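You operate a simulated robot arm through the tools that you are given. There is no shell and no other tool. Be economical: measure what you need, move in short steps, check, and stop when the job is done.

Carry out the task below with a simulated robot arm. There is one attempt and no reset: what you move stays moved.

JOB
Take the purple ring and leave it on the blue plate. Take the teal ring and put it on the yellow plate. Put the green can from the top shelf of the low rack on top of the wide silver shield. Take the grey pad from the steel bench top and leave it on the top of the bin bench. Take the yellow tag on the grey bench top and put it away on the upper store shelf. Pull the upper grey drawer open. Do these in any order. Set down upright: green can, yellow tag.

Only the result counts: the job must be done as asked and must still hold three seconds after the hand-in. Knocking over, shifting, dropping, spilling or breaking anything else fails it.

ROBOT AND FRAMES
A 7-joint arm with a two-finger parallel gripper on a trunk, on a base that drives. Base frame: it is fixed to the floor where the robot stands at the start and does not move with it; the origin is under the middle of the robot, x ahead of it, y to its left, z up. Readings come in mm, degrees, newtons and seconds.
Its first joint turns from -149.0 to 149.0 degrees. Places, roughly: blue plate (13x13x2 cm) [500, -3900, 800]; green can [250, 4250, 500]; grey pad [-2500, 3750, 1000]; purple ring (6x6x3 cm) [700, -100, 900]; teal ring (6x6x3 cm) [500, -100, 900]; top of the bin bench [-1200, -100, 800]; upper grey drawer [-2200, 2400, 700]; upper store shelf (126x18 cm) [2780, -6480, 1300]; wide silver shield (31x19x5 cm) [-2500, 2400, 900]; yellow plate (13x13x2 cm) [500, -3600, 800]; yellow tag [-2500, -4500, 1000]. Payload 3.5 kg.
Tool frame: the origin (TCP) lies between the finger pads and is the grasp point; the fingertips stand 23 mm ahead of it; z points along the fingers, y is the line along which they close. Largest opening 94 mm; finger width 38, thickness 10; the body of the gripper, 54 by 96 mm, starts 39 mm behind the TCP.
Orientation is told as [roll, pitch, yaw] about the base's x, y, z axes, in that order, counted from this pose: with the fingers straight down and closing along the base's y, the tool's x points along the base's -x, its y along +y and its z along -z.

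CONTROLS
- The arm moves only by the tool drive_tool. Its argument "targets" is one flat list of numbers, 7 for each row, row after row: the shift along the tool's x, y, z in cm, then the turn, a rotation vector about the tool's x, y, z in degrees, then the opening, from 0 (shut) to 1 (fully open). In form: [dx, dy, dz, rx, ry, rz, fingers, dx, dy, dz, rx, ry, rz, fingers, ...]. A call has 1 to 10 rows; each row shifts and turns the commanded pose from where the row before left it, along the tool's axes as they then stand. Each row takes 0.2 s and may step no farther than 50 mm and 8.6 degrees from the row before; otherwise, or with a gripper value out of range, the whole call is refused. Where a pose cannot be reached the arm comes as near as it can. A force on the tool above 40 N (or 10 N above the force at the start of the call, whichever is more), or a blocked arm, ends the call early, and 0.2 s more pass. The fingers move at their own pace (about 153 mm/s each) and stop on an object; they squeeze with about 27 N. The grip force told is the motor's: it shows also when the fingers shut on nothing. Time passes only in rows, and 0.2 s behind the last, so rows that do not move let the fingers close. The reply holds the time, the measured pose of the TCP, the force on the tool along the base axes, the opening and the grip force, in the units named above and with some noise, with the torque about the TCP (base axes, N m) and any sound that the robot's microphone picked up, and new pictures: "show" is both (left out), scene, wrist or none.
- Cameras (640 x 400 px; columns grow to the right, rows downward): "scene" is now at [-330.7, 99, 1275.2]; the picture's right is [-1.00, 0.02, 0.00], its down [0.01, 0.50, -0.86] and it looks along [-0.02, -0.86, -0.50] (base axes); focal length 214 px, centre (320, 200). "wrist" rides on the gripper at [86, 16, -74] in the tool frame; the picture's right is [-0.18, 0.98, 0.00], its down [-0.58, -0.11, -0.81] and it looks along [-0.79, -0.15, 0.59] (tool axes); focal length 243 px, centre (320, 200). There is no depth. A picture from a camera that has moved, and an enlarged one, comes with that camera's place and axes in the base frame and with its lens.
- roll_base(legs): drives the robot by 1 to 6 legs, each [ahead, left, turn to the left] in mm, mm and degrees, along the robot's own axes; the way and the turn of a leg run together, so that a leg with both is an arc; at most 1500 mm and 180 degrees a leg. The arm and the cameras ride along, it lands a little off, and it stops where it bumps. It gives what a move gives, and a new picture of the scene camera.
- head_to(pan, tilt): turns the head with the scene camera to pan (to the left, within 143 degrees either way) and tilt (down, from -29 to 69), counted from straight ahead of the robot. It gives what a move gives, and a new picture of the scene camera.
- close_up(camera, box): a new picture of the part [left, top, right, bottom] of that camera's present view, enlarged. The clock stands still meanwhile.
- close_job(): hands the job in; it is judged then, once.

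Work in short steps. Places have to be worked out from the pictures, the camera data and where the tool is seen: move nearer, look again, correct. Check each grasp and each placing, and mend what went wrong. You have 175 turns and 260 pictures in all, those below and enlarged ones among them. Open the gripper and draw the arm clear of the work before you hand the job in, unless the task says otherwise.

The tools are called after "Request:" as name(argument=value, ...) on one line, values as JSON. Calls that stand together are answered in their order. drive_tool: Moves the arm, as the interface text tells. Its arguments: {"type":"object","properties":{"targets":{"type":"array"},"show":{"type":"string","enum":["both","scene","wrist","none"]}},"required":["targets"]} The other tools are called the same way: roll_base (legs) drives the base; head_to (pan, tilt) turns the head that bears the scene camera; close_up (camera, box) takes an enlarged picture of a part of a camera's view; close_job () hands the job in.

At the start:

```text
time_s: 0.0
ee_pos: [394.4, -815.0, 1185.1]
tcp_rot: [0.0, 0.0, -0.1]
ft_force: [-0.2, -0.8, -0.6]
torque: [-0.01, 0.01, -0.01]
finger_gap: 94.0
finger_force: 0.2
robot x, y, heading: [-0.6, -2.8, -0.2]
head pan, tilt: [-91.1, 30.2]
```

scene: 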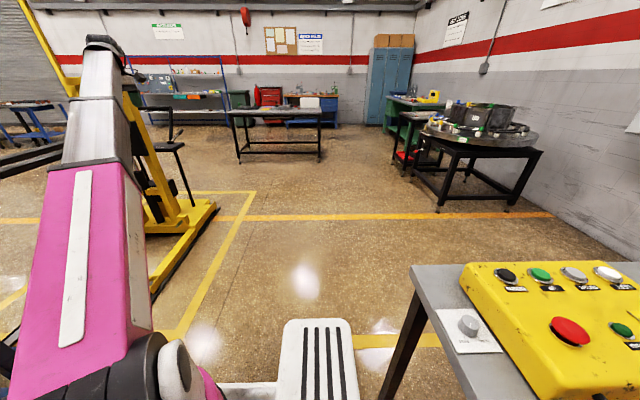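
wrist: 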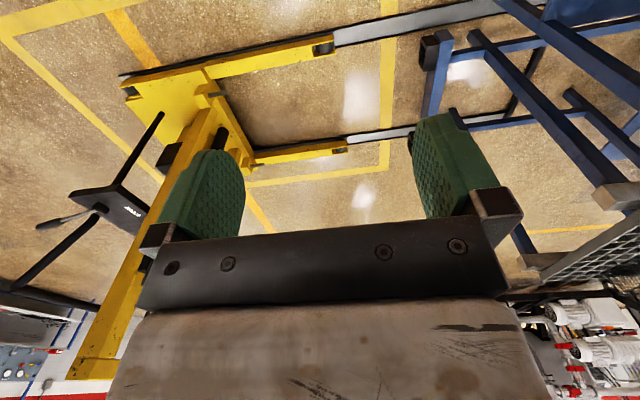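

I'll turn the head ahead first to see the rings in front of the robot.

Request:
head_to(pan=0, tilt=35)

```text
time_s: 1.7
ee_pos: [393.8, -815.5, 1185.6]
tcp_rot: [0.1, 0.0, 0.0]
ft_force: [-0.2, -1.1, 1.1]
torque: [0.04, 0.05, 0.01]
finger_gap: 94.0
finger_force: 0.1
robot x, y, heading: [-2.9, -2.7, -0.1]
head pan, tilt: [0.0, 35.0]
camera scene: at [-241.0, 189.2, 1267.8], right [0.0, -1.0, 0.0], down [-0.57, 0.0, -0.82], along [0.82, 0.0, -0.57], focal length 214 px, centre (320, 200)
```

scene: 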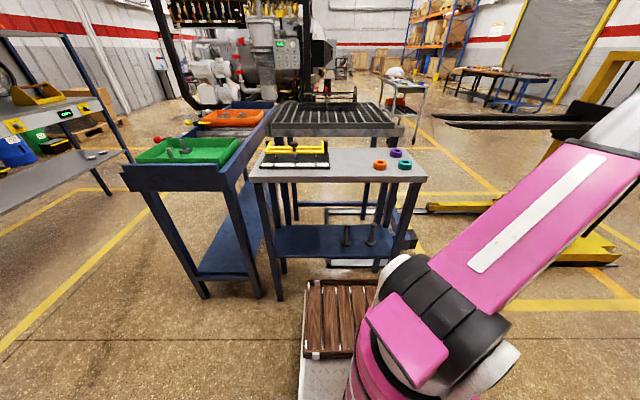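

Three rings (orange, purple, teal) stand on the small grey table. I enlarge for precision.

Request:
close_up(camera="scene", box=[240, 130, 440, 255])

Request:
close_up(camera="scene", box=[360, 140, 424, 180])

```text
3.20 times, centred on (340, 192) of scene
camera zoom: at [-241.0, 189.2, 1267.8], right [0.0, -1.0, 0.0], down [-0.57, 0.0, -0.82], along [0.82, 0.0, -0.57], focal length 686 px, centre (256, 224)
```

zoom: 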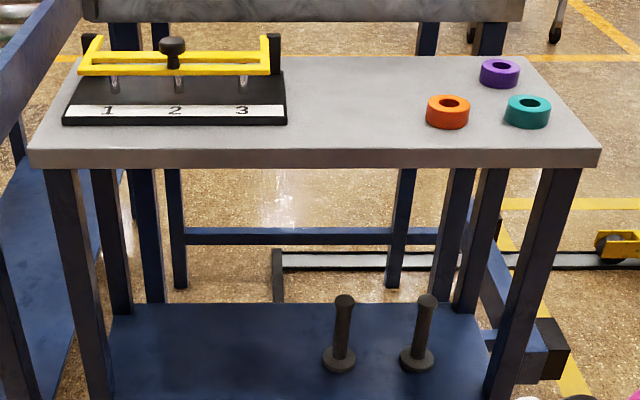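

```text
10.00 times, centred on (392, 160) of scene
camera zoom: at [-241.0, 189.2, 1267.8], right [0.0, -1.0, 0.0], down [-0.57, 0.0, -0.82], along [0.82, 0.0, -0.57], focal length 2145 px, centre (-400, 600)
```

zoom: 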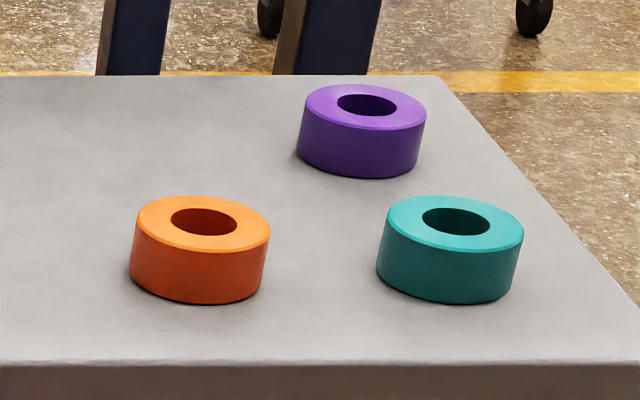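

I judge teal ring near [576,-165], purple near [701,-164], ring tops z≈890. Swing the tool over toward them at safe height.

Request:
drive_tool(targets=[-0.3, 5, 0, 0, 0, 0, 1, -0.3, 5, 0, 0, 0, 0, 1, -0.3, 5, 0, 0, 0, 0, 1, -0.3, 5, 0, 0, 0, 0, 1, -0.3, 5, 0, 0, 0, 0, 1, -0.3, 5, 0, 0, 0, 0, 1, -0.3, 5, 0, 0, 0, 0, 1, -0.3, 5, 0, 0, 0, 0, 1, -0.3, 5, 0, 0, 0, 0, 1, -0.3, 5, 0, 0, 0, 0, 1], show="none")

Request:
drive_tool(targets=[-0.3, 4.9, 2, 0, 0, 0, 1, -0.3, 4.9, 2, 0, 0, 0, 1, -0.3, 4.9, 2, 0, 0, 0, 1, 0, 0, 4, 0, 0, 0, 1])

```text
time_s: 3.8
ee_pos: [465.8, -382.1, 1060.2]
tcp_rot: [-0.6, -0.4, 1.1]
ft_force: [-5.3, -13.2, -3.2]
torque: [1.17, -0.73, 1.34]
finger_gap: 93.9
finger_force: 0.0
out of reach, approached as far as the arm can: row 1, 2, 3, 4, 5, 6, 7, 8, 9, 10
robot x, y, heading: [-0.7, 2.4, 0.0]
head pan, tilt: [0.0, 35.0]
stopped in row 10: the force on the tool passed its limit at 73 N (the readings are from after the stop); the commanded pose is now the measured one
```

```text
refused: row 1 steps farther than a row can; nothing moved
```

The arm couldn't hold z 1185 and was stopped by a force; I look before moving further.

Request:
drive_tool(targets=[0, 0, 0, 0, 0, 0, 1])

```text
time_s: 4.2
ee_pos: [465.7, -382.7, 1060.6]
tcp_rot: [-0.7, -0.3, 1.3]
ft_force: [-8.2, -18.6, -5.7]
torque: [1.65, -1.22, 1.89]
finger_gap: 93.7
finger_force: 0.0
robot x, y, heading: [3.9, 2.1, 0.1]
head pan, tilt: [0.0, 35.0]
camera scene: at [-241.0, 189.3, 1267.8], right [0.0, -1.0, 0.0], down [-0.57, 0.0, -0.82], along [0.82, 0.0, -0.57], focal length 214 px, centre (320, 200)
camera wrist: at [377.7, -366.8, 1133.4], right [0.16, 0.99, -0.01], down [0.58, -0.09, 0.81], along [0.8, -0.14, -0.58], focal length 243 px, centre (320, 200)
```

scene: 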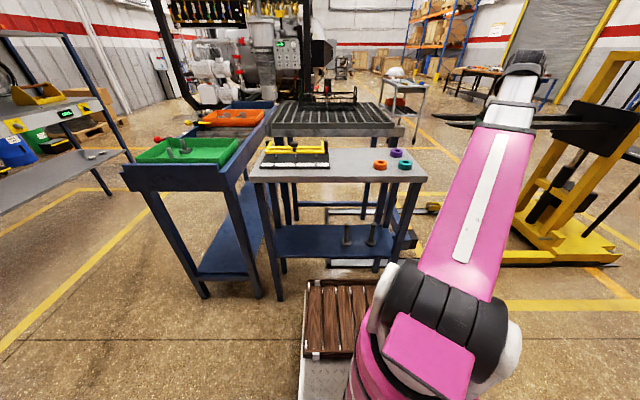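
wrist: 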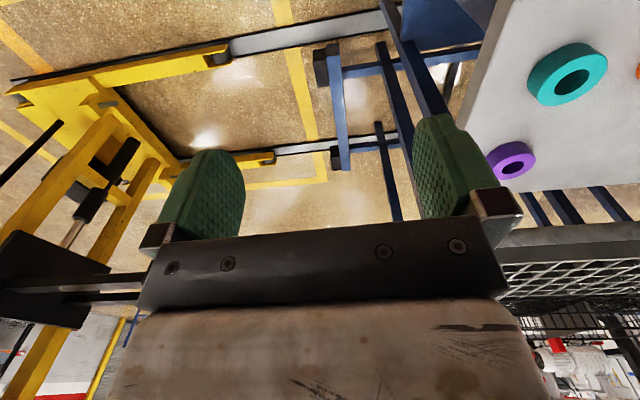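

The contact seems to be the wrist camera against my own forearm (the folded elbow). I back off outward and down slightly, watching forces.

Request:
drive_tool(targets=[0, -2, 0, 0, 0, 0, 1, -3, -2, 0, 0, 0, 0, 1, -4, 0, 0, 0, 0, 0, 1, -3, 0, 0, 0, 0, 0, 1])

```text
time_s: 5.3
ee_pos: [564.3, -420.2, 1061.8]
tcp_rot: [-0.7, -0.2, 1.6]
ft_force: [-3.3, -9.6, -3.6]
torque: [0.81, -0.61, 0.94]
finger_gap: 93.9
finger_force: 0.2
robot x, y, heading: [-0.4, 0.5, -0.1]
head pan, tilt: [0.0, 35.0]
stopped in row 4: the force on the tool passed its limit at 45 N (the readings are from after the stop); the commanded pose is now the measured one
camera scene: at [-240.9, 189.4, 1267.8], right [0.0, -1.0, 0.0], down [-0.57, 0.0, -0.82], along [0.82, 0.0, -0.57], focal length 214 px, centre (320, 200)
camera wrist: at [476.1, -406.2, 1135.2], right [0.15, 0.99, -0.01], down [0.58, -0.08, 0.81], along [0.8, -0.13, -0.59], focal length 243 px, centre (320, 200)
```

scene: 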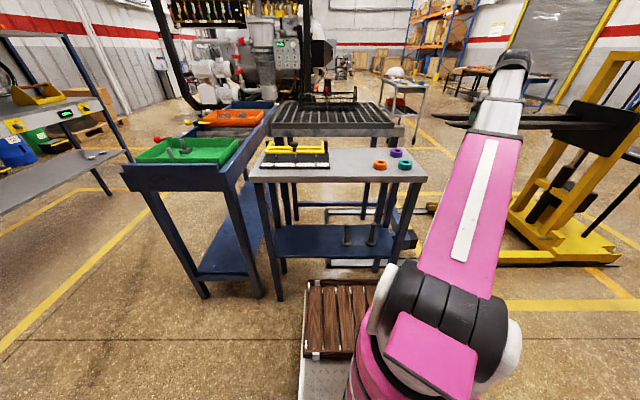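
wrist: 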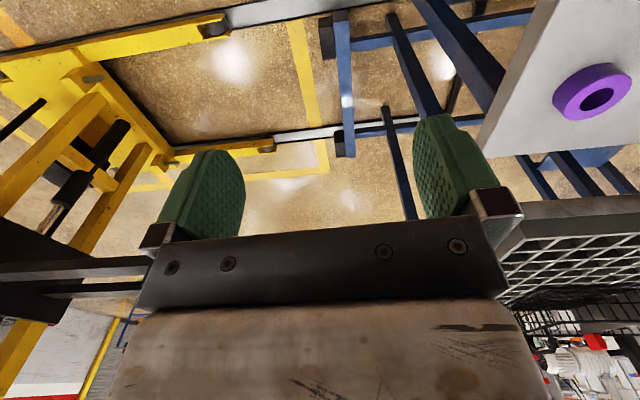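

Force persists. I take a closer look at the arm's far end.

Request:
close_up(camera="scene", box=[420, 30, 580, 130])

Request:
drive_tool(targets=[0, 0, 0, 0, 0, 0, 1, 0, 0, 0, 0, 0, 0, 1, 0, 0, 0, 0, 0, 0, 1], show="none")

```text
4.00 times, centred on (500, 80) of scene
camera zoom: at [-240.9, 189.4, 1267.8], right [0.0, -1.0, 0.0], down [-0.57, 0.0, -0.82], along [0.82, 0.0, -0.57], focal length 858 px, centre (-400, 680)
```

zoom: 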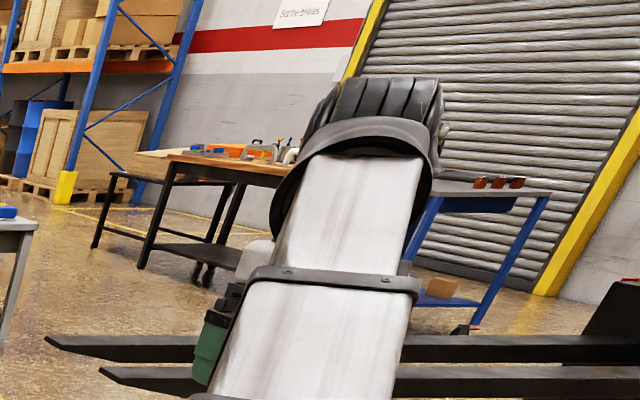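

```text
time_s: 6.1
ee_pos: [563.6, -419.3, 1062.2]
tcp_rot: [-0.6, -0.3, 1.6]
ft_force: [-6.3, -16.3, -5.5]
torque: [1.38, -1.18, 1.67]
finger_gap: 93.8
finger_force: 0.1
robot x, y, heading: [1.8, -0.2, 0.1]
head pan, tilt: [0.0, 35.0]
```

The wrist camera is pressing on the folded upper arm. Yawing the hand so the camera turns sideways should clear it; ring grasps don't care about yaw.

Request:
drive_tool(targets=[0, 0, 1, 0, 0, -6, 1, 0, 0, 1, 0, 0, -8, 1, 0, 0, 1, 0, 0, -8, 1, 0, 0, 0, 0, 0, -8, 1])

```text
time_s: 7.1
ee_pos: [564.8, -419.6, 1032.4]
tcp_rot: [-0.7, 0.1, 31.8]
ft_force: [-0.3, 0.2, 0.1]
torque: [0.02, 0.03, 0.01]
finger_gap: 94.2
finger_force: 0.1
robot x, y, heading: [2.4, -0.2, 0.1]
head pan, tilt: [0.0, 35.0]
camera scene: at [-240.9, 189.4, 1267.8], right [0.0, -1.0, 0.0], down [-0.57, 0.0, -0.82], along [0.82, 0.0, -0.57], focal length 214 px, centre (320, 200)
camera wrist: at [480.3, -451.3, 1106.1], right [-0.36, 0.93, -0.01], down [0.55, 0.22, 0.81], along [0.75, 0.28, -0.59], focal length 243 px, centre (320, 200)
```

scene: 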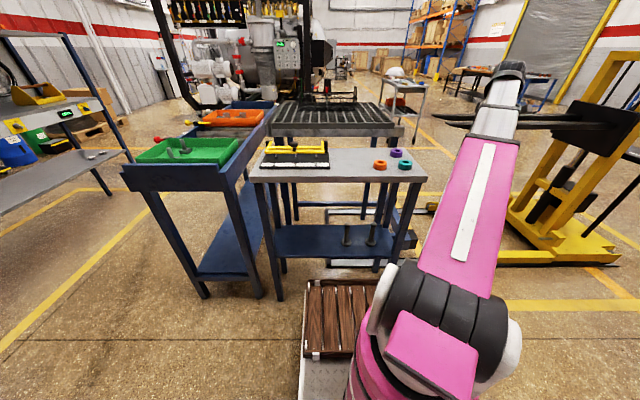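
wrist: 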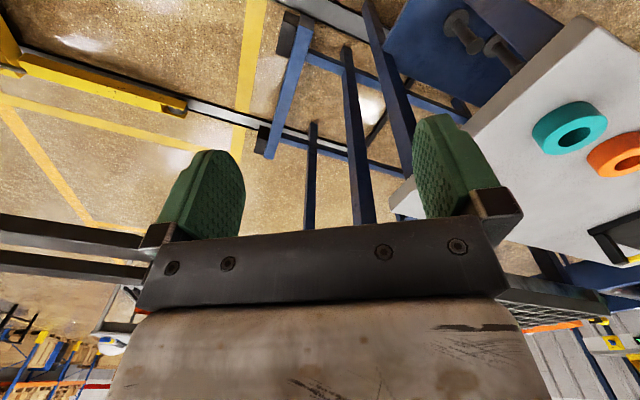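

Clear now. Continue yaw to 90° and move toward the rings.

Request:
drive_tool(targets=[0, 0, 0, 0, 0, -8.31, 1, 0, 0, 0, 0, 0, -8.31, 1, 0, 0, 0, 0, 0, -8.31, 1, 0, 0, 0, 0, 0, -8.31, 1, 0, 0, 0, 0, 0, -8.31, 1, 0, 0, 0, 0, 0, -8.31, 1, 0, 0, 0, 0, 0, -8.31, 1, -4, -1.5, 0, 0, 0, 0, 1, -4, -1.5, 0, 0, 0, 0, 1, -3, 0, 0, 0, 0, 0, 1])

```text
time_s: 9.3
ee_pos: [596.1, -310.3, 1031.7]
tcp_rot: [-0.2, 0.5, 89.8]
ft_force: [-0.6, -0.6, -0.3]
torque: [-0.06, 0.0, -0.02]
finger_gap: 94.2
finger_force: 0.0
robot x, y, heading: [-2.9, -5.2, -0.1]
head pan, tilt: [0.0, 35.0]
camera scene: at [-240.9, 189.5, 1267.7], right [0.0, -1.0, 0.0], down [-0.57, 0.0, -0.82], along [0.82, 0.0, -0.57], focal length 214 px, centre (320, 200)
camera wrist: at [577.3, -397.0, 1106.3], right [-0.98, 0.19, -0.01], down [0.11, 0.59, 0.8], along [0.15, 0.79, -0.6], focal length 243 px, centre (320, 200)
```

scene: 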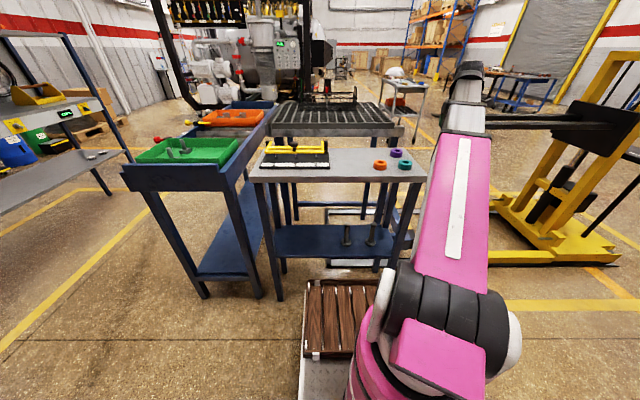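
wrist: 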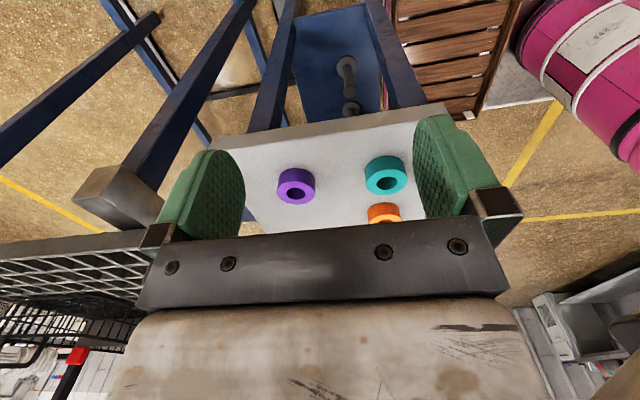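

Triangulating: teal ring top ≈[538,-155,908], purple ≈[654,-157,908]. Go above teal.

Request:
drive_tool(targets=[-4, 1.5, 0, 0, 0, 0, 1, -4, 1.5, 1, 0, 0, 0, 1, -4, 1.5, 3, 0, 0, 0, 0, 1, -3.5, 1.3, 2.7, 0, 0, 0, 1])

```text
refused: targets must hold 7 numbers for each row
```

I repeat it with correct rows.

Request:
drive_tool(targets=[-4, 1.5, 0, 0, 0, 0, 1, -4, 1.5, 1, 0, 0, 0, 1, -4, 1.5, 2, 0, 0, 0, 1, -3.5, 1.3, 2.7, 0, 0, 0, 1], show="wrist")

```text
time_s: 10.3
ee_pos: [537.8, -155.9, 971.7]
tcp_rot: [-0.2, 0.6, 89.6]
ft_force: [0.0, -0.1, -0.6]
torque: [0.01, 0.0, 0.02]
finger_gap: 94.0
finger_force: 0.1
robot x, y, heading: [-0.7, 1.5, 0.3]
head pan, tilt: [0.0, 35.0]
camera wrist: at [519.0, -242.3, 1047.2], right [-0.98, 0.19, -0.01], down [0.11, 0.59, 0.8], along [0.16, 0.79, -0.6], focal length 243 px, centre (320, 200)
```

wrist: 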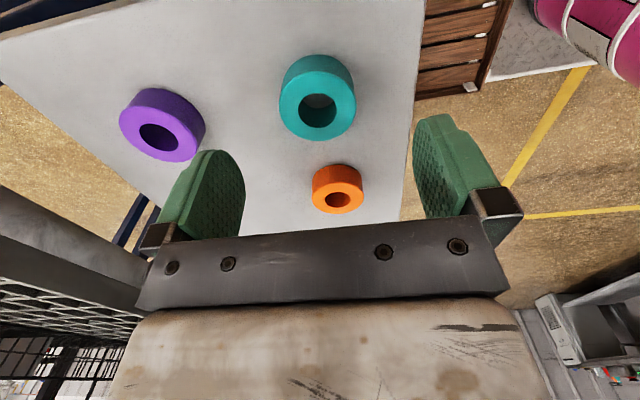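

Refined: teal ≈[539,-150,900]. Descend partway straddling it.

Request:
drive_tool(targets=[-0.5, -0.1, 2.5, 0, 0, 0, 1, 0, 0, 2.5, 0, 0, 0, 1], show="wrist")

```text
time_s: 10.9
ee_pos: [537.7, -151.2, 921.4]
tcp_rot: [-0.4, 0.6, 89.8]
ft_force: [-0.2, -0.2, -0.8]
torque: [-0.01, -0.01, 0.02]
finger_gap: 94.1
finger_force: 0.1
robot x, y, heading: [1.5, -1.3, -0.0]
head pan, tilt: [0.0, 35.0]
camera wrist: at [519.3, -237.8, 997.0], right [-0.98, 0.19, -0.01], down [0.11, 0.59, 0.8], along [0.15, 0.79, -0.6], focal length 243 px, centre (320, 200)
```

wrist: 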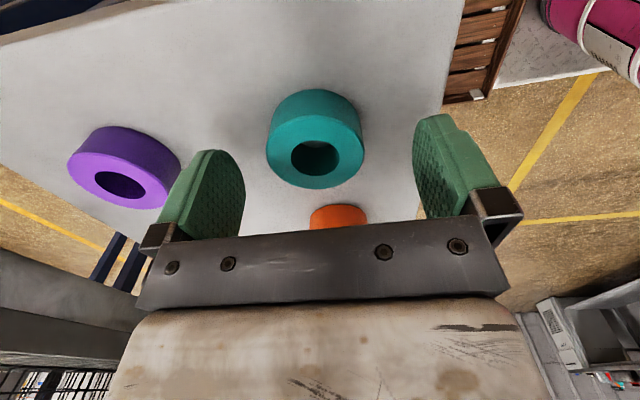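

Refined again: top ≈ z 884, y ≈ -140. Shift and go down some more.

Request:
drive_tool(targets=[-1.1, -0.3, 0, 0, 0, 0, 1, 0, 0, 2.2, 0, 0, 0, 1], show="wrist")

```text
time_s: 11.5
ee_pos: [541.5, -141.5, 902.6]
tcp_rot: [-0.2, 0.5, 89.9]
ft_force: [-0.9, 1.6, 9.7]
torque: [0.2, 0.51, -0.04]
finger_gap: 94.4
finger_force: 0.2
robot x, y, heading: [4.3, 1.4, -0.1]
head pan, tilt: [0.0, 35.0]
stopped in row 2: the force on the tool passed its limit at 50 N (the readings are from after the stop); the commanded pose is now the measured one
camera wrist: at [523.7, -227.6, 977.9], right [-0.98, 0.19, 0.0], down [0.11, 0.59, 0.8], along [0.15, 0.79, -0.6], focal length 243 px, centre (320, 200)
```

wrist: 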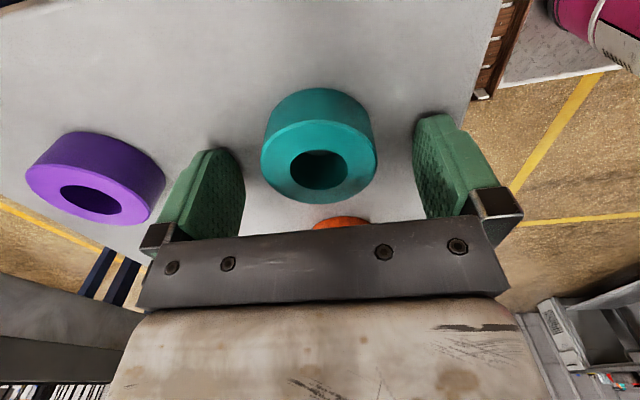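

The fingers touched something at TCP z 903. Close-up to see whether fingertips are on the table.

Request:
close_up(camera="wrist", box=[140, 60, 540, 310])

Request:
close_up(camera="scene", box=[350, 60, 510, 200])

```text
1.60 times, centred on (340, 185) of wrist
camera zoom: at [523.7, -227.6, 977.9], right [-0.98, 0.19, 0.0], down [0.11, 0.59, 0.8], along [0.15, 0.79, -0.6], focal length 388 px, centre (288, 224)
```

zoom: 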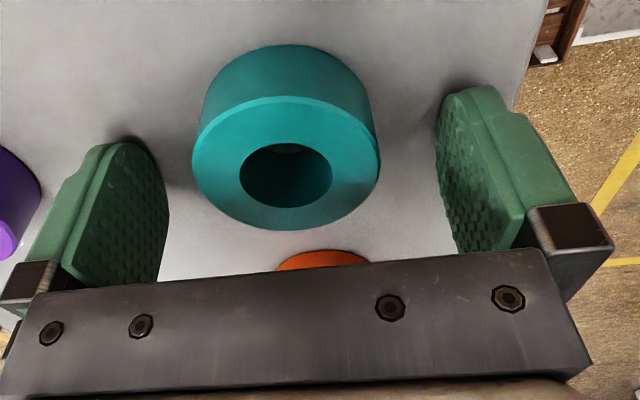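

```text
2.86 times, centred on (430, 130) of scene
camera zoom: at [-241.1, 189.5, 1267.7], right [0.0, -1.0, 0.0], down [-0.57, 0.0, -0.82], along [0.82, 0.0, -0.57], focal length 613 px, centre (6, 400)
```

zoom: 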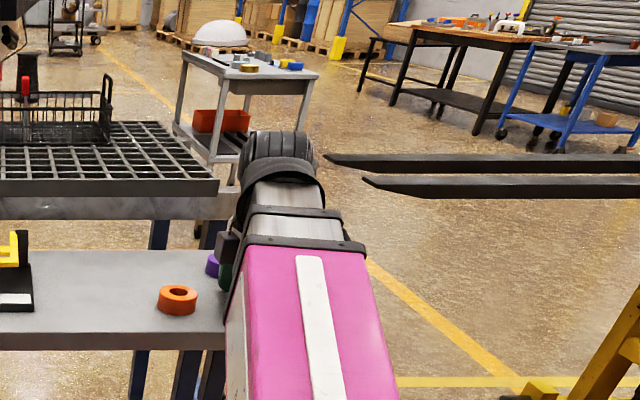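

Fingertips are on the table (z≈880), the ring sits nicely between them. Raise 4 mm and close.

Request:
drive_tool(targets=[0, -0.3, -0.4, 0, 0, 0, 1, 0, 0, 0, 0, 0, 0, 0.4, 0, 0, 0, 0, 0, 0, 0.4, 0, 0, 0, 0, 0, 0, 0.4], show="wrist")

```text
time_s: 12.5
ee_pos: [543.6, -142.5, 907.2]
tcp_rot: [-0.3, 0.6, 89.8]
ft_force: [-0.7, -0.6, -0.4]
torque: [-0.01, 0.03, 0.03]
finger_gap: 51.7
finger_force: 27.0
robot x, y, heading: [0.5, -0.7, -0.0]
head pan, tilt: [0.0, 35.0]
camera wrist: at [526.8, -227.7, 981.7], right [-0.98, 0.19, 0.0], down [0.11, 0.59, 0.8], along [0.15, 0.79, -0.6], focal length 243 px, centre (320, 200)
```

wrist: 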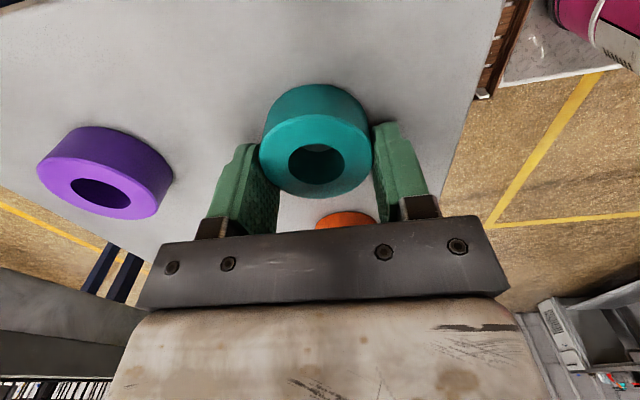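

Gripped (gap 51.7, 27 N). Lift to travel height.

Request:
drive_tool(targets=[0, 0, -4, 0, 0, 0, 0.4, 0, 0, -4, 0, 0, 0, 0.4, 0, 0, -4, 0, 0, 0, 0.4, 0, 0, -4, 0, 0, 0, 0.4], show="both")

Request:
roll_base(legs=[[-350, 0, 0], [0, 0, -90]])

```text
time_s: 13.5
ee_pos: [549.8, -140.1, 1054.3]
tcp_rot: [-0.8, 0.7, 89.7]
ft_force: [-0.1, -0.4, -2.5]
torque: [0.02, -0.03, 0.0]
finger_gap: 51.6
finger_force: 27.3
out of reach, approached as far as the arm can: row 4
robot x, y, heading: [0.7, -1.3, 0.1]
head pan, tilt: [0.0, 35.0]
camera scene: at [-240.8, 189.5, 1267.8], right [0.0, -1.0, 0.0], down [-0.57, 0.0, -0.82], along [0.82, 0.0, -0.57], focal length 214 px, centre (320, 200)
camera wrist: at [531.2, -226.8, 1128.2], right [-0.98, 0.19, -0.02], down [0.1, 0.59, 0.8], along [0.16, 0.78, -0.6], focal length 243 px, centre (320, 200)
```

scene: 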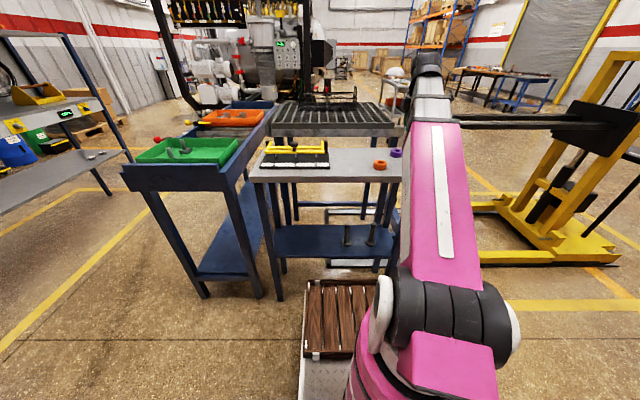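
wrist: 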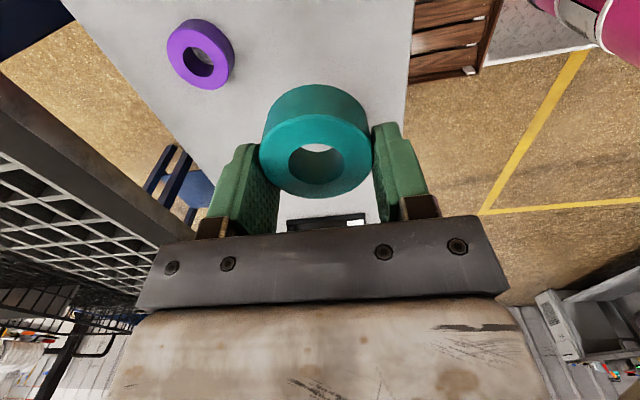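

```text
time_s: 15.2
ee_pos: [381.7, -127.7, 1054.2]
tcp_rot: [-0.9, 0.6, 90.6]
ft_force: [-0.1, 0.5, -2.5]
torque: [0.01, 0.0, -0.01]
finger_gap: 51.8
finger_force: 27.2
robot x, y, heading: [-172.1, 7.8, 0.9]
head pan, tilt: [0.0, 35.0]
stopped in leg 1: the robot was blocked; the commanded pose is now the measured one
camera scene: at [-413.3, 192.8, 1267.8], right [0.01, -1.0, 0.0], down [-0.57, -0.01, -0.82], along [0.82, 0.01, -0.57], focal length 214 px, centre (320, 200)
```

scene: 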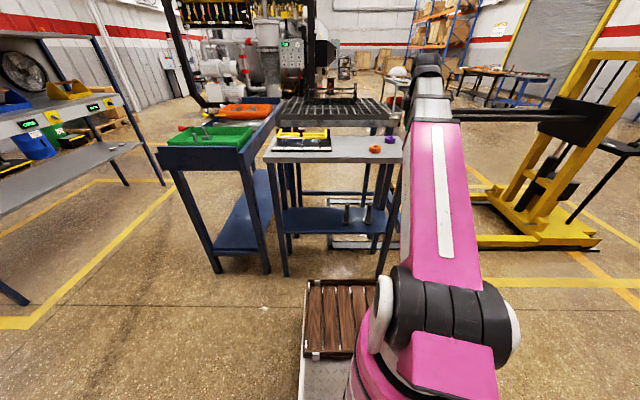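

I bumped something behind; the slatted crate rides on my own deck. Look backwards.

Request:
head_to(pan=140, tilt=45)

Request:
head_to(pan=-130, tilt=45)

```text
time_s: 17.5
ee_pos: [380.3, -128.1, 1054.0]
tcp_rot: [-0.9, 0.7, 90.6]
ft_force: [0.3, 0.3, -2.4]
torque: [0.07, 0.0, 0.0]
finger_gap: 51.8
finger_force: 27.1
robot x, y, heading: [-167.5, 6.4, 0.8]
head pan, tilt: [140.0, 45.0]
camera scene: at [-564.2, 243.2, 1252.9], right [0.63, 0.77, 0.0], down [0.55, -0.45, -0.71], along [-0.55, 0.45, -0.71], focal length 214 px, centre (320, 200)
```

scene: 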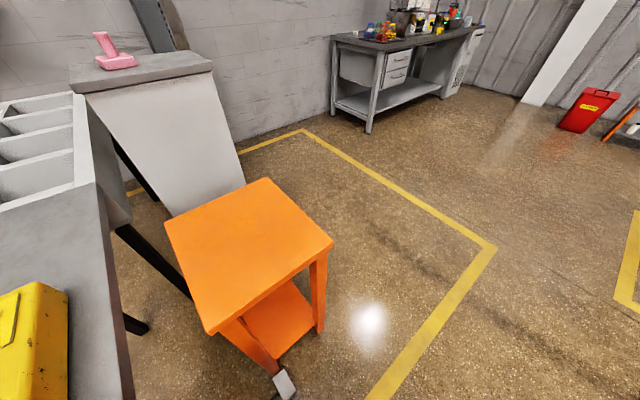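

```text
time_s: 21.2
ee_pos: [382.8, -127.1, 1054.3]
tcp_rot: [-0.8, 0.7, 90.7]
ft_force: [0.6, 0.9, -2.1]
torque: [-0.01, -0.03, 0.02]
finger_gap: 51.6
finger_force: 26.5
robot x, y, heading: [-168.8, 2.6, 0.5]
head pan, tilt: [-130.0, 45.0]
camera scene: at [-552.8, 128.7, 1252.9], right [-0.77, 0.63, 0.0], down [0.45, 0.55, -0.71], along [-0.45, -0.55, -0.71], focal length 214 px, centre (320, 200)
```

scene: 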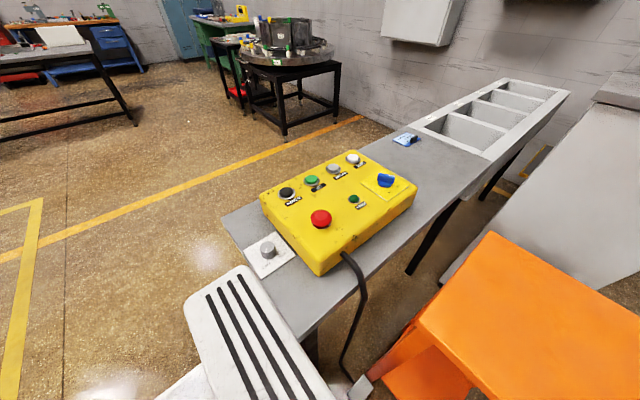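

Behind me are the orange stool and bin bench. I go forward a little, strafe right to open floor, then turn right to face -y.

Request:
roll_base(legs=[[130, 0, 0], [0, -950, 0]])

Request:
head_to(pan=0, tilt=30)

```text
time_s: 27.0
ee_pos: [535.0, -1054.9, 1052.5]
tcp_rot: [-0.8, 0.7, 91.6]
ft_force: [-0.2, 0.8, -2.8]
torque: [0.02, -0.01, 0.03]
finger_gap: 51.7
finger_force: 26.8
robot x, y, heading: [-23.4, -926.0, 1.5]
head pan, tilt: [-130.0, 45.0]
camera scene: at [-403.8, -816.0, 1252.9], right [-0.79, 0.62, 0.0], down [0.44, 0.56, -0.71], along [-0.44, -0.56, -0.71], focal length 214 px, centre (320, 200)
```

scene: 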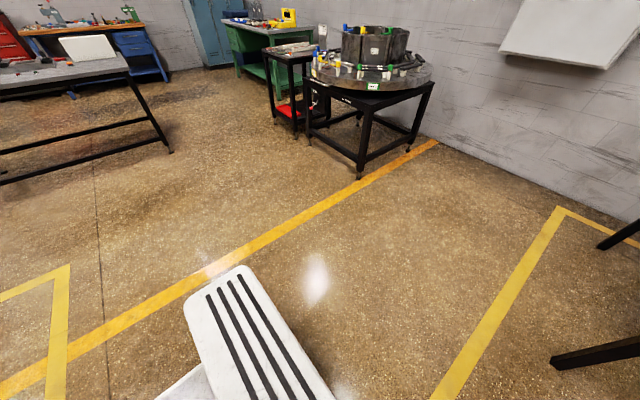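

```text
time_s: 29.1
ee_pos: [534.1, -1055.9, 1053.7]
tcp_rot: [-0.8, 0.7, 91.6]
ft_force: [0.4, 0.8, -2.5]
torque: [0.02, 0.02, 0.01]
finger_gap: 51.6
finger_force: 26.6
robot x, y, heading: [-17.7, -928.5, 2.1]
head pan, tilt: [0.0, 30.0]
camera scene: at [-263.0, -749.5, 1275.5], right [0.03, -1.0, 0.0], down [-0.5, -0.01, -0.87], along [0.87, 0.03, -0.5], focal length 214 px, centre (320, 200)
```

scene: 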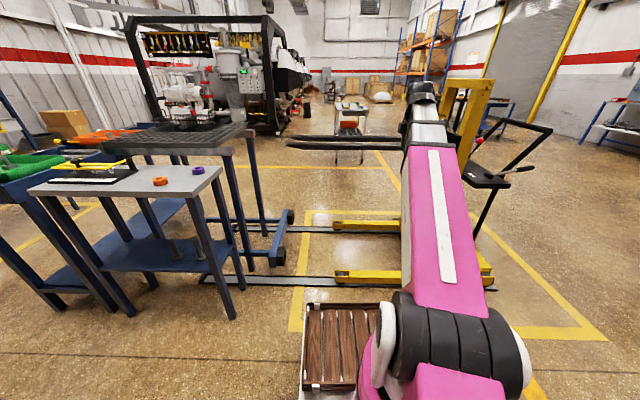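

Forks are at x≈1060, well clear. Turn right 90° and drive toward the plates' table.

Request:
roll_base(legs=[[0, 0, -91.5], [1000, 0, 0]])

```text
time_s: 38.2
ee_pos: [-172.4, -2481.6, 1052.1]
tcp_rot: [-0.7, 0.7, -0.7]
ft_force: [-1.0, 0.4, -2.6]
torque: [-0.03, -0.04, 0.03]
finger_gap: 51.5
finger_force: 27.1
robot x, y, heading: [-25.9, -1934.2, -90.6]
head pan, tilt: [0.0, 30.0]
camera scene: at [166.5, -1695.5, 1275.6], right [-1.0, 0.01, 0.0], down [0.01, 0.5, -0.87], along [-0.01, -0.87, -0.5], focal length 214 px, centre (320, 200)
```

scene: 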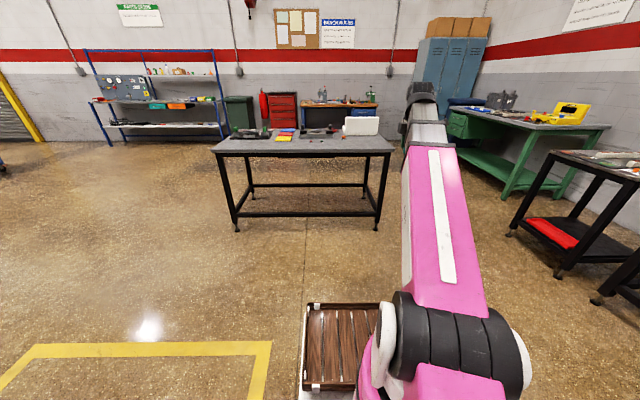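

Request:
close_up(camera="scene", box=[200, 90, 400, 215])

```text
3.20 times, centred on (300, 152) of scene
camera zoom: at [166.5, -1695.5, 1275.6], right [-1.0, 0.01, 0.0], down [0.01, 0.5, -0.87], along [-0.01, -0.87, -0.5], focal length 686 px, centre (384, 352)
```

zoom: 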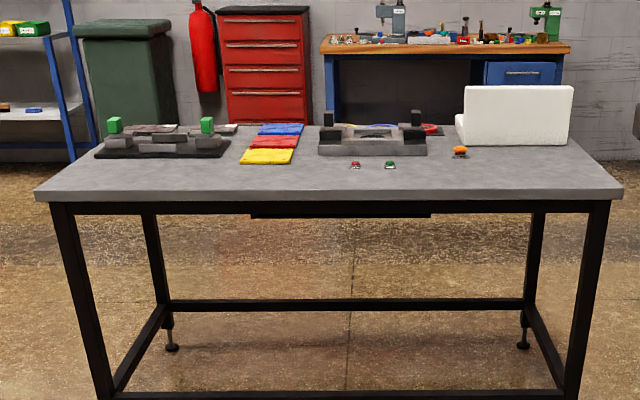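

Plates: yellow ≈[464,-3615], blue ≈[473,-3950]; both are best reached from behind the table (back edge y≈-4000). I drive around the right end of the table.

Request:
roll_base(legs=[[0, -1000, 0], [1450, 0, 0], [1450, 0, 0], [0, 0, 180]])

```text
time_s: 64.3
ee_pos: [-879.6, -4266.5, 1052.1]
tcp_rot: [-0.7, 0.7, -179.5]
ft_force: [0.3, 0.2, -2.2]
torque: [0.0, 0.05, 0.01]
finger_gap: 51.4
finger_force: 27.1
robot x, y, heading: [-1013.2, -4819.3, 90.6]
head pan, tilt: [0.0, 30.0]
camera scene: at [-1200.3, -5061.3, 1275.6], right [1.0, 0.01, 0.0], down [0.01, -0.5, -0.87], along [-0.01, 0.87, -0.5], focal length 214 px, centre (320, 200)
```

scene: 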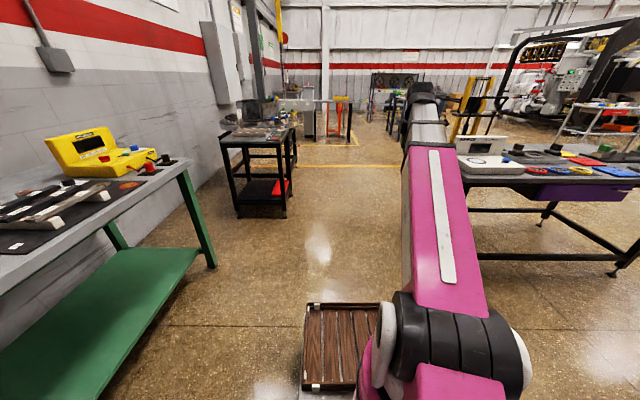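

Now strafe right along the back of the table.

Request:
roll_base(legs=[[0, -1400, -0.6]])

Request:
head_to(pan=-15, tilt=35)

```text
time_s: 71.3
ee_pos: [524.9, -4257.0, 1051.7]
tcp_rot: [-0.7, 0.7, -180.0]
ft_force: [0.1, 0.1, -2.9]
torque: [0.01, 0.03, -0.01]
finger_gap: 51.9
finger_force: 27.1
robot x, y, heading: [384.7, -4810.3, 90.1]
head pan, tilt: [0.0, 30.0]
camera scene: at [198.7, -5048.2, 1275.6], right [1.0, 0.0, 0.0], down [0.0, -0.5, -0.87], along [0.0, 0.87, -0.5], focal length 214 px, centre (320, 200)
```

scene: 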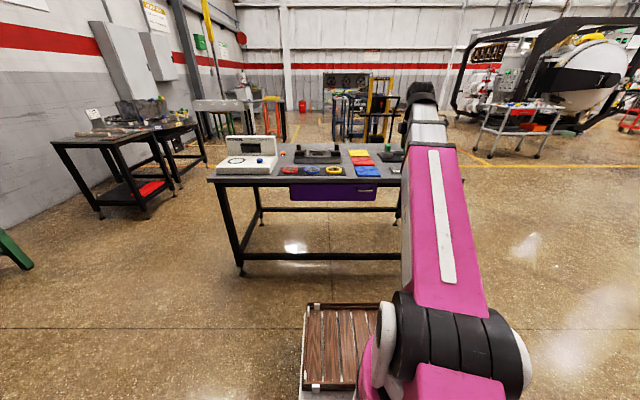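

```text
time_s: 72.1
ee_pos: [524.5, -4257.8, 1053.7]
tcp_rot: [-0.8, 0.7, -180.0]
ft_force: [0.3, 0.5, -2.4]
torque: [0.04, 0.02, -0.03]
finger_gap: 51.6
finger_force: 26.8
robot x, y, heading: [388.5, -4812.0, 90.1]
head pan, tilt: [-15.0, 35.0]
camera scene: at [221.5, -5053.5, 1267.8], right [0.97, -0.25, 0.0], down [-0.15, -0.55, -0.82], along [0.21, 0.79, -0.57], focal length 214 px, centre (320, 200)
```

scene: 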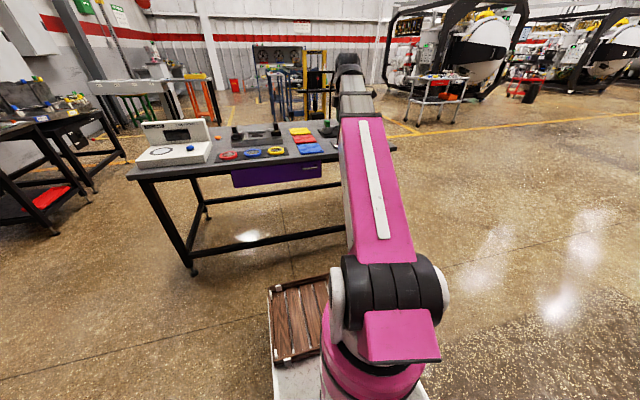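

Request:
close_up(camera="scene", box=[200, 100, 360, 200])

```text
4.00 times, centred on (280, 150) of scene
camera zoom: at [221.5, -5053.5, 1267.8], right [0.97, -0.25, 0.0], down [-0.15, -0.55, -0.82], along [0.21, 0.79, -0.57], focal length 858 px, centre (480, 400)
```

zoom: 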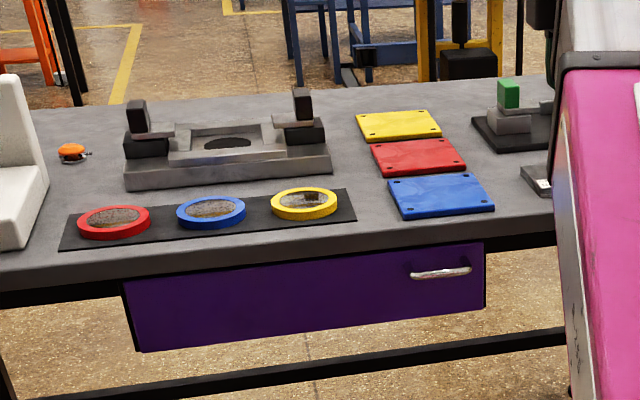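

Triangulated: blue plate [469,-3912,809], yellow [464,-3580,810], back edge y≈-4065; my deck reaches 416 mm ahead. Advance 275 mm.

Request:
roll_base(legs=[[275, 0, 0]])

Request:
drive_tool(targets=[0, 0, 0, 0, 0, 0, 0.4], show="wrist")

```text
time_s: 74.0
ee_pos: [522.6, -3984.1, 1053.2]
tcp_rot: [-0.8, 0.7, -179.9]
ft_force: [-0.5, -0.4, -2.8]
torque: [0.0, 0.01, -0.01]
finger_gap: 51.5
finger_force: 26.8
robot x, y, heading: [387.7, -4536.2, 90.5]
head pan, tilt: [-15.0, 35.0]
camera scene: at [221.0, -4780.9, 1267.8], right [0.97, -0.25, 0.0], down [-0.14, -0.56, -0.82], along [0.21, 0.79, -0.57], focal length 214 px, centre (320, 200)
```

scene: 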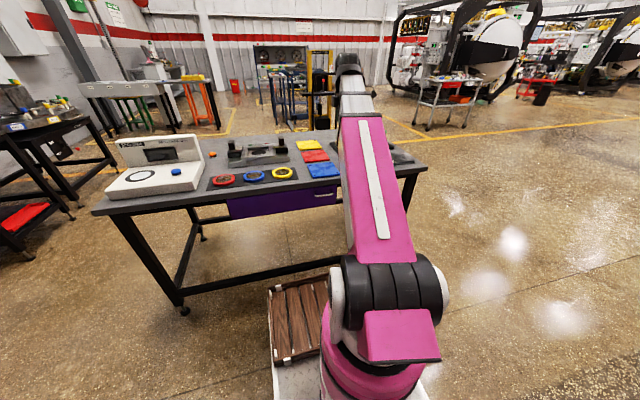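

```text
time_s: 74.4
ee_pos: [521.6, -3983.0, 1052.9]
tcp_rot: [-0.9, 0.8, -179.8]
ft_force: [0.6, 0.1, -2.1]
torque: [-0.01, 0.06, 0.0]
finger_gap: 51.5
finger_force: 27.4
robot x, y, heading: [383.9, -4539.2, 90.4]
head pan, tilt: [-15.0, 35.0]
camera wrist: at [606.9, -4001.1, 1127.6], right [-0.18, -0.98, -0.02], down [-0.59, 0.1, 0.8], along [-0.79, 0.15, -0.6], focal length 243 px, centre (320, 200)
```

wrist: 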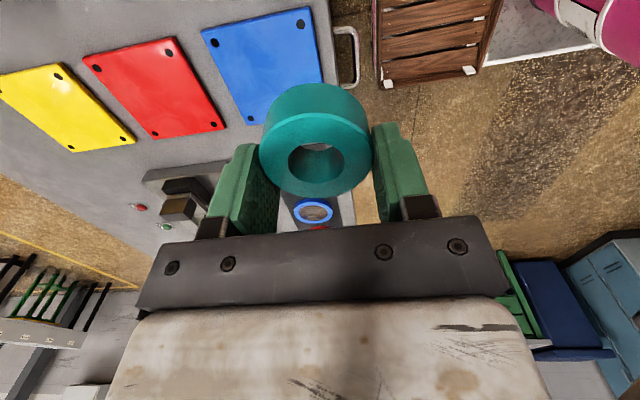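

Wrist view agrees: yellow plate ≈[470,-3590]. Move over it, descending to z≈950.

Request:
drive_tool(targets=[-0.8, -4.8, 1.3, 0, 0, 0, 0.4, -0.8, -4.8, 1.3, 0, 0, 0, 0.4, -0.8, -4.8, 1.3, 0, 0, 0, 0.4, -0.8, -4.8, 1.3, 0, 0, 0, 0.4, -0.8, -4.8, 1.3, 0, 0, 0, 0.4, -0.8, -4.8, 1.3, 0, 0, 0, 0.4, -0.8, -4.8, 1.3, 0, 0, 0, 0.4, -0.5, -4.8, 1.3, 0, 0, 0, 0.4], show="wrist")

```text
refused: row 1 steps farther than a row can; nothing moved
```

Request:
drive_tool(targets=[-0.7, -4.4, 1.2, 0, 0, 0, 0.4, -0.7, -4.4, 1.2, 0, 0, 0, 0.4, -0.7, -4.4, 1.2, 0, 0, 0, 0.4, -0.7, -4.4, 1.2, 0, 0, 0, 0.4, -0.7, -4.4, 1.2, 0, 0, 0, 0.4, -0.7, -4.4, 1.2, 0, 0, 0, 0.4, -0.7, -4.4, 1.2, 0, 0, 0, 0.4, -0.7, -4.4, 1.2, 0, 0, 0, 0.4, -0.4, -4.0, 1.2, 0, 0, 0, 0.4], show="wrist")

```text
time_s: 76.4
ee_pos: [461.6, -3592.8, 948.1]
tcp_rot: [-0.9, 0.7, -179.8]
ft_force: [-0.3, 0.2, -3.0]
torque: [-0.02, 0.06, -0.02]
finger_gap: 51.4
finger_force: 27.4
robot x, y, heading: [387.8, -4533.6, 90.5]
head pan, tilt: [-15.0, 35.0]
camera wrist: at [545.4, -3609.7, 1024.7], right [-0.18, -0.98, -0.02], down [-0.59, 0.1, 0.8], along [-0.79, 0.15, -0.6], focal length 243 px, centre (320, 200)
```

wrist: 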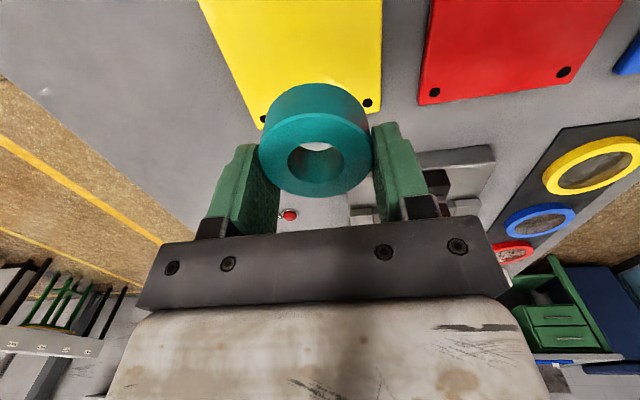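

Plate corners give centre [466,-3578]. Correct and descend.

Request:
drive_tool(targets=[-0.5, -1.5, 2, 0, 0, 0, 0.4, 0, 0, 4, 0, 0, 0, 0.4, 0, 0, 3, 0, 0, 0, 0.4], show="wrist")

```text
time_s: 77.2
ee_pos: [457.3, -3574.5, 857.8]
tcp_rot: [-0.8, 0.7, -179.7]
ft_force: [0.4, 0.1, -2.1]
torque: [0.01, 0.05, 0.01]
finger_gap: 51.6
finger_force: 26.9
robot x, y, heading: [385.7, -4532.7, 90.4]
head pan, tilt: [-15.0, 35.0]
camera wrist: at [541.5, -3591.8, 931.9], right [-0.18, -0.98, -0.02], down [-0.59, 0.1, 0.8], along [-0.79, 0.15, -0.6], focal length 243 px, centre (320, 200)
```

wrist: 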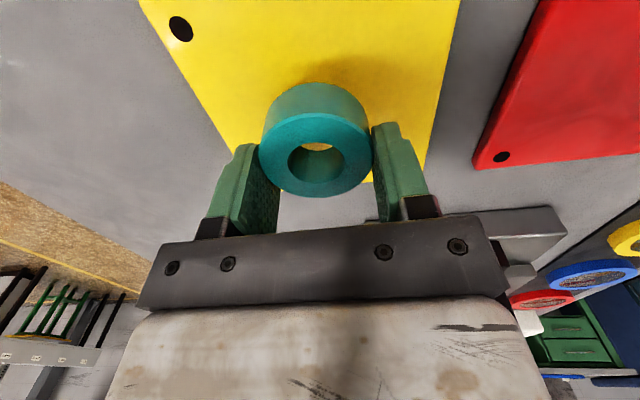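

Looks centred. Lower in small steps.

Request:
drive_tool(targets=[0, 0, 1.0, 0, 0, 0, 0.4, 0, 0, 0.4, 0, 0, 0, 0.4, 0, 0, 0.3, 0, 0, 0, 0.4], show="wrist")

```text
time_s: 78.0
ee_pos: [459.6, -3574.4, 841.2]
tcp_rot: [-0.7, 0.7, -179.8]
ft_force: [0.5, -0.6, -3.1]
torque: [-0.02, 0.01, -0.04]
finger_gap: 51.6
finger_force: 27.0
robot x, y, heading: [385.8, -4533.8, 90.3]
head pan, tilt: [-15.0, 35.0]
camera wrist: at [543.3, -3591.0, 916.9], right [-0.18, -0.98, -0.02], down [-0.59, 0.1, 0.8], along [-0.79, 0.15, -0.6], focal length 243 px, centre (320, 200)
```

wrist: 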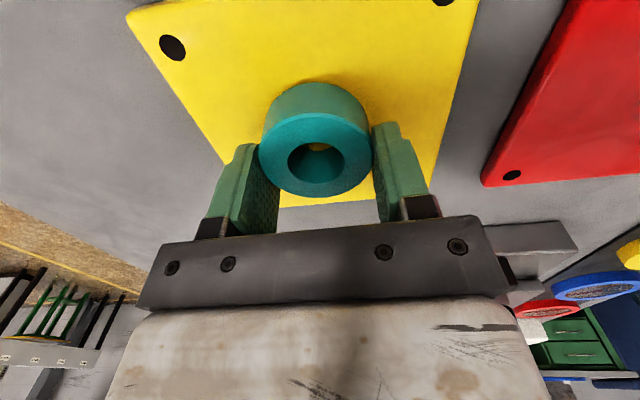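

Request:
drive_tool(targets=[0, 0, 0.3, 0, 0, 0, 0.4, 0, 0, 0.3, 0, 0, 0, 0.4], show="none")

```text
time_s: 78.6
ee_pos: [457.7, -3572.6, 838.8]
tcp_rot: [-0.9, 0.8, -179.8]
ft_force: [0.1, 1.8, 18.3]
torque: [-0.4, -0.1, 0.03]
finger_gap: 51.8
finger_force: 27.0
robot x, y, heading: [383.2, -4533.6, 90.5]
head pan, tilt: [-15.0, 35.0]
```

Contact felt (18 N). Release, then raise.

Request:
drive_tool(targets=[0, 0, -0.1, 0, 0, 0, 0.4, 0, 0, 0, 0, 0, 0, 1, 0, 0, 0, 0, 0, 0, 1, 0, 0, 0, 0, 0, 0, 1, 0, 0, -4, 0, 0, 0, 1, 0, 0, -5, 0, 0, 0, 1], show="wrist")

```text
time_s: 80.0
ee_pos: [457.5, -3576.1, 928.3]
tcp_rot: [-0.7, 0.6, -179.9]
ft_force: [-0.5, 0.0, 0.4]
torque: [0.01, 0.03, 0.01]
finger_gap: 94.2
finger_force: 0.0
robot x, y, heading: [384.2, -4533.4, 90.3]
head pan, tilt: [-15.0, 35.0]
camera wrist: at [543.2, -3593.1, 1003.2], right [-0.18, -0.98, -0.01], down [-0.59, 0.1, 0.8], along [-0.79, 0.15, -0.6], focal length 243 px, centre (320, 200)
```

wrist: 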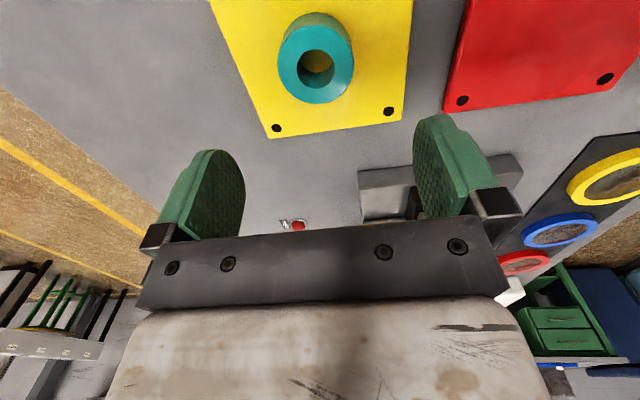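

Teal ring is on the yellow plate. Retract the arm to its travel pose.

Request:
drive_tool(targets=[0.7, 4.4, -1.3, 0, 0, 0, 1, 0.7, 4.4, -1.3, 0, 0, 0, 1, 0.7, 4.4, -1.3, 0, 0, 0, 1, 0.7, 4.4, -1.3, 0, 0, 0, 1, 0.7, 4.4, -1.3, 0, 0, 0, 1, 0.7, 4.4, -1.3, 0, 0, 0, 1, 0.7, 4.4, -1.3, 0, 0, 0, 1, 0.7, 4.4, -1.3, 0, 0, 0, 1, 0.7, 4.4, -1.3, 0, 0, 0, 1], show="none")

Request:
roll_base(legs=[[-330, 0, 0], [0, 1350, 0], [0, 0, 90]])

```text
time_s: 82.0
ee_pos: [522.7, -3973.3, 1037.5]
tcp_rot: [-0.8, 0.8, -179.8]
ft_force: [0.3, 0.1, -1.0]
torque: [-0.02, 0.01, -0.02]
finger_gap: 94.0
finger_force: 0.2
robot x, y, heading: [384.9, -4534.5, 90.5]
head pan, tilt: [-15.0, 35.0]
```

```text
time_s: 94.4
ee_pos: [-1531.1, -4774.2, 1037.4]
tcp_rot: [-0.8, 0.7, -88.2]
ft_force: [0.1, -0.4, 0.5]
torque: [0.0, -0.03, -0.03]
finger_gap: 94.2
finger_force: 0.1
robot x, y, heading: [-964.7, -4893.3, -178.1]
head pan, tilt: [-15.0, 35.0]
camera scene: at [-714.9, -5054.4, 1267.7], right [0.23, 0.97, 0.0], down [0.56, -0.13, -0.82], along [-0.8, 0.18, -0.57], focal length 214 px, centre (320, 200)
```

scene: 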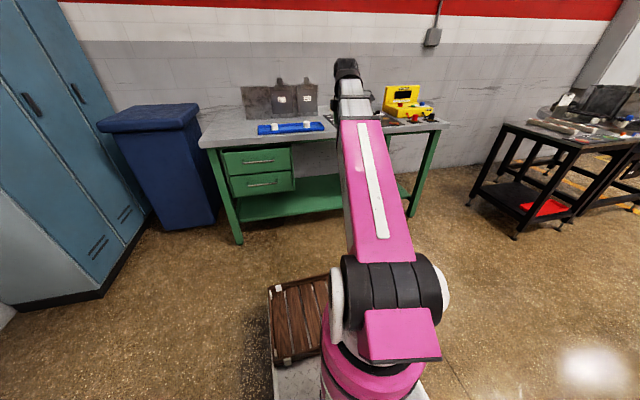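

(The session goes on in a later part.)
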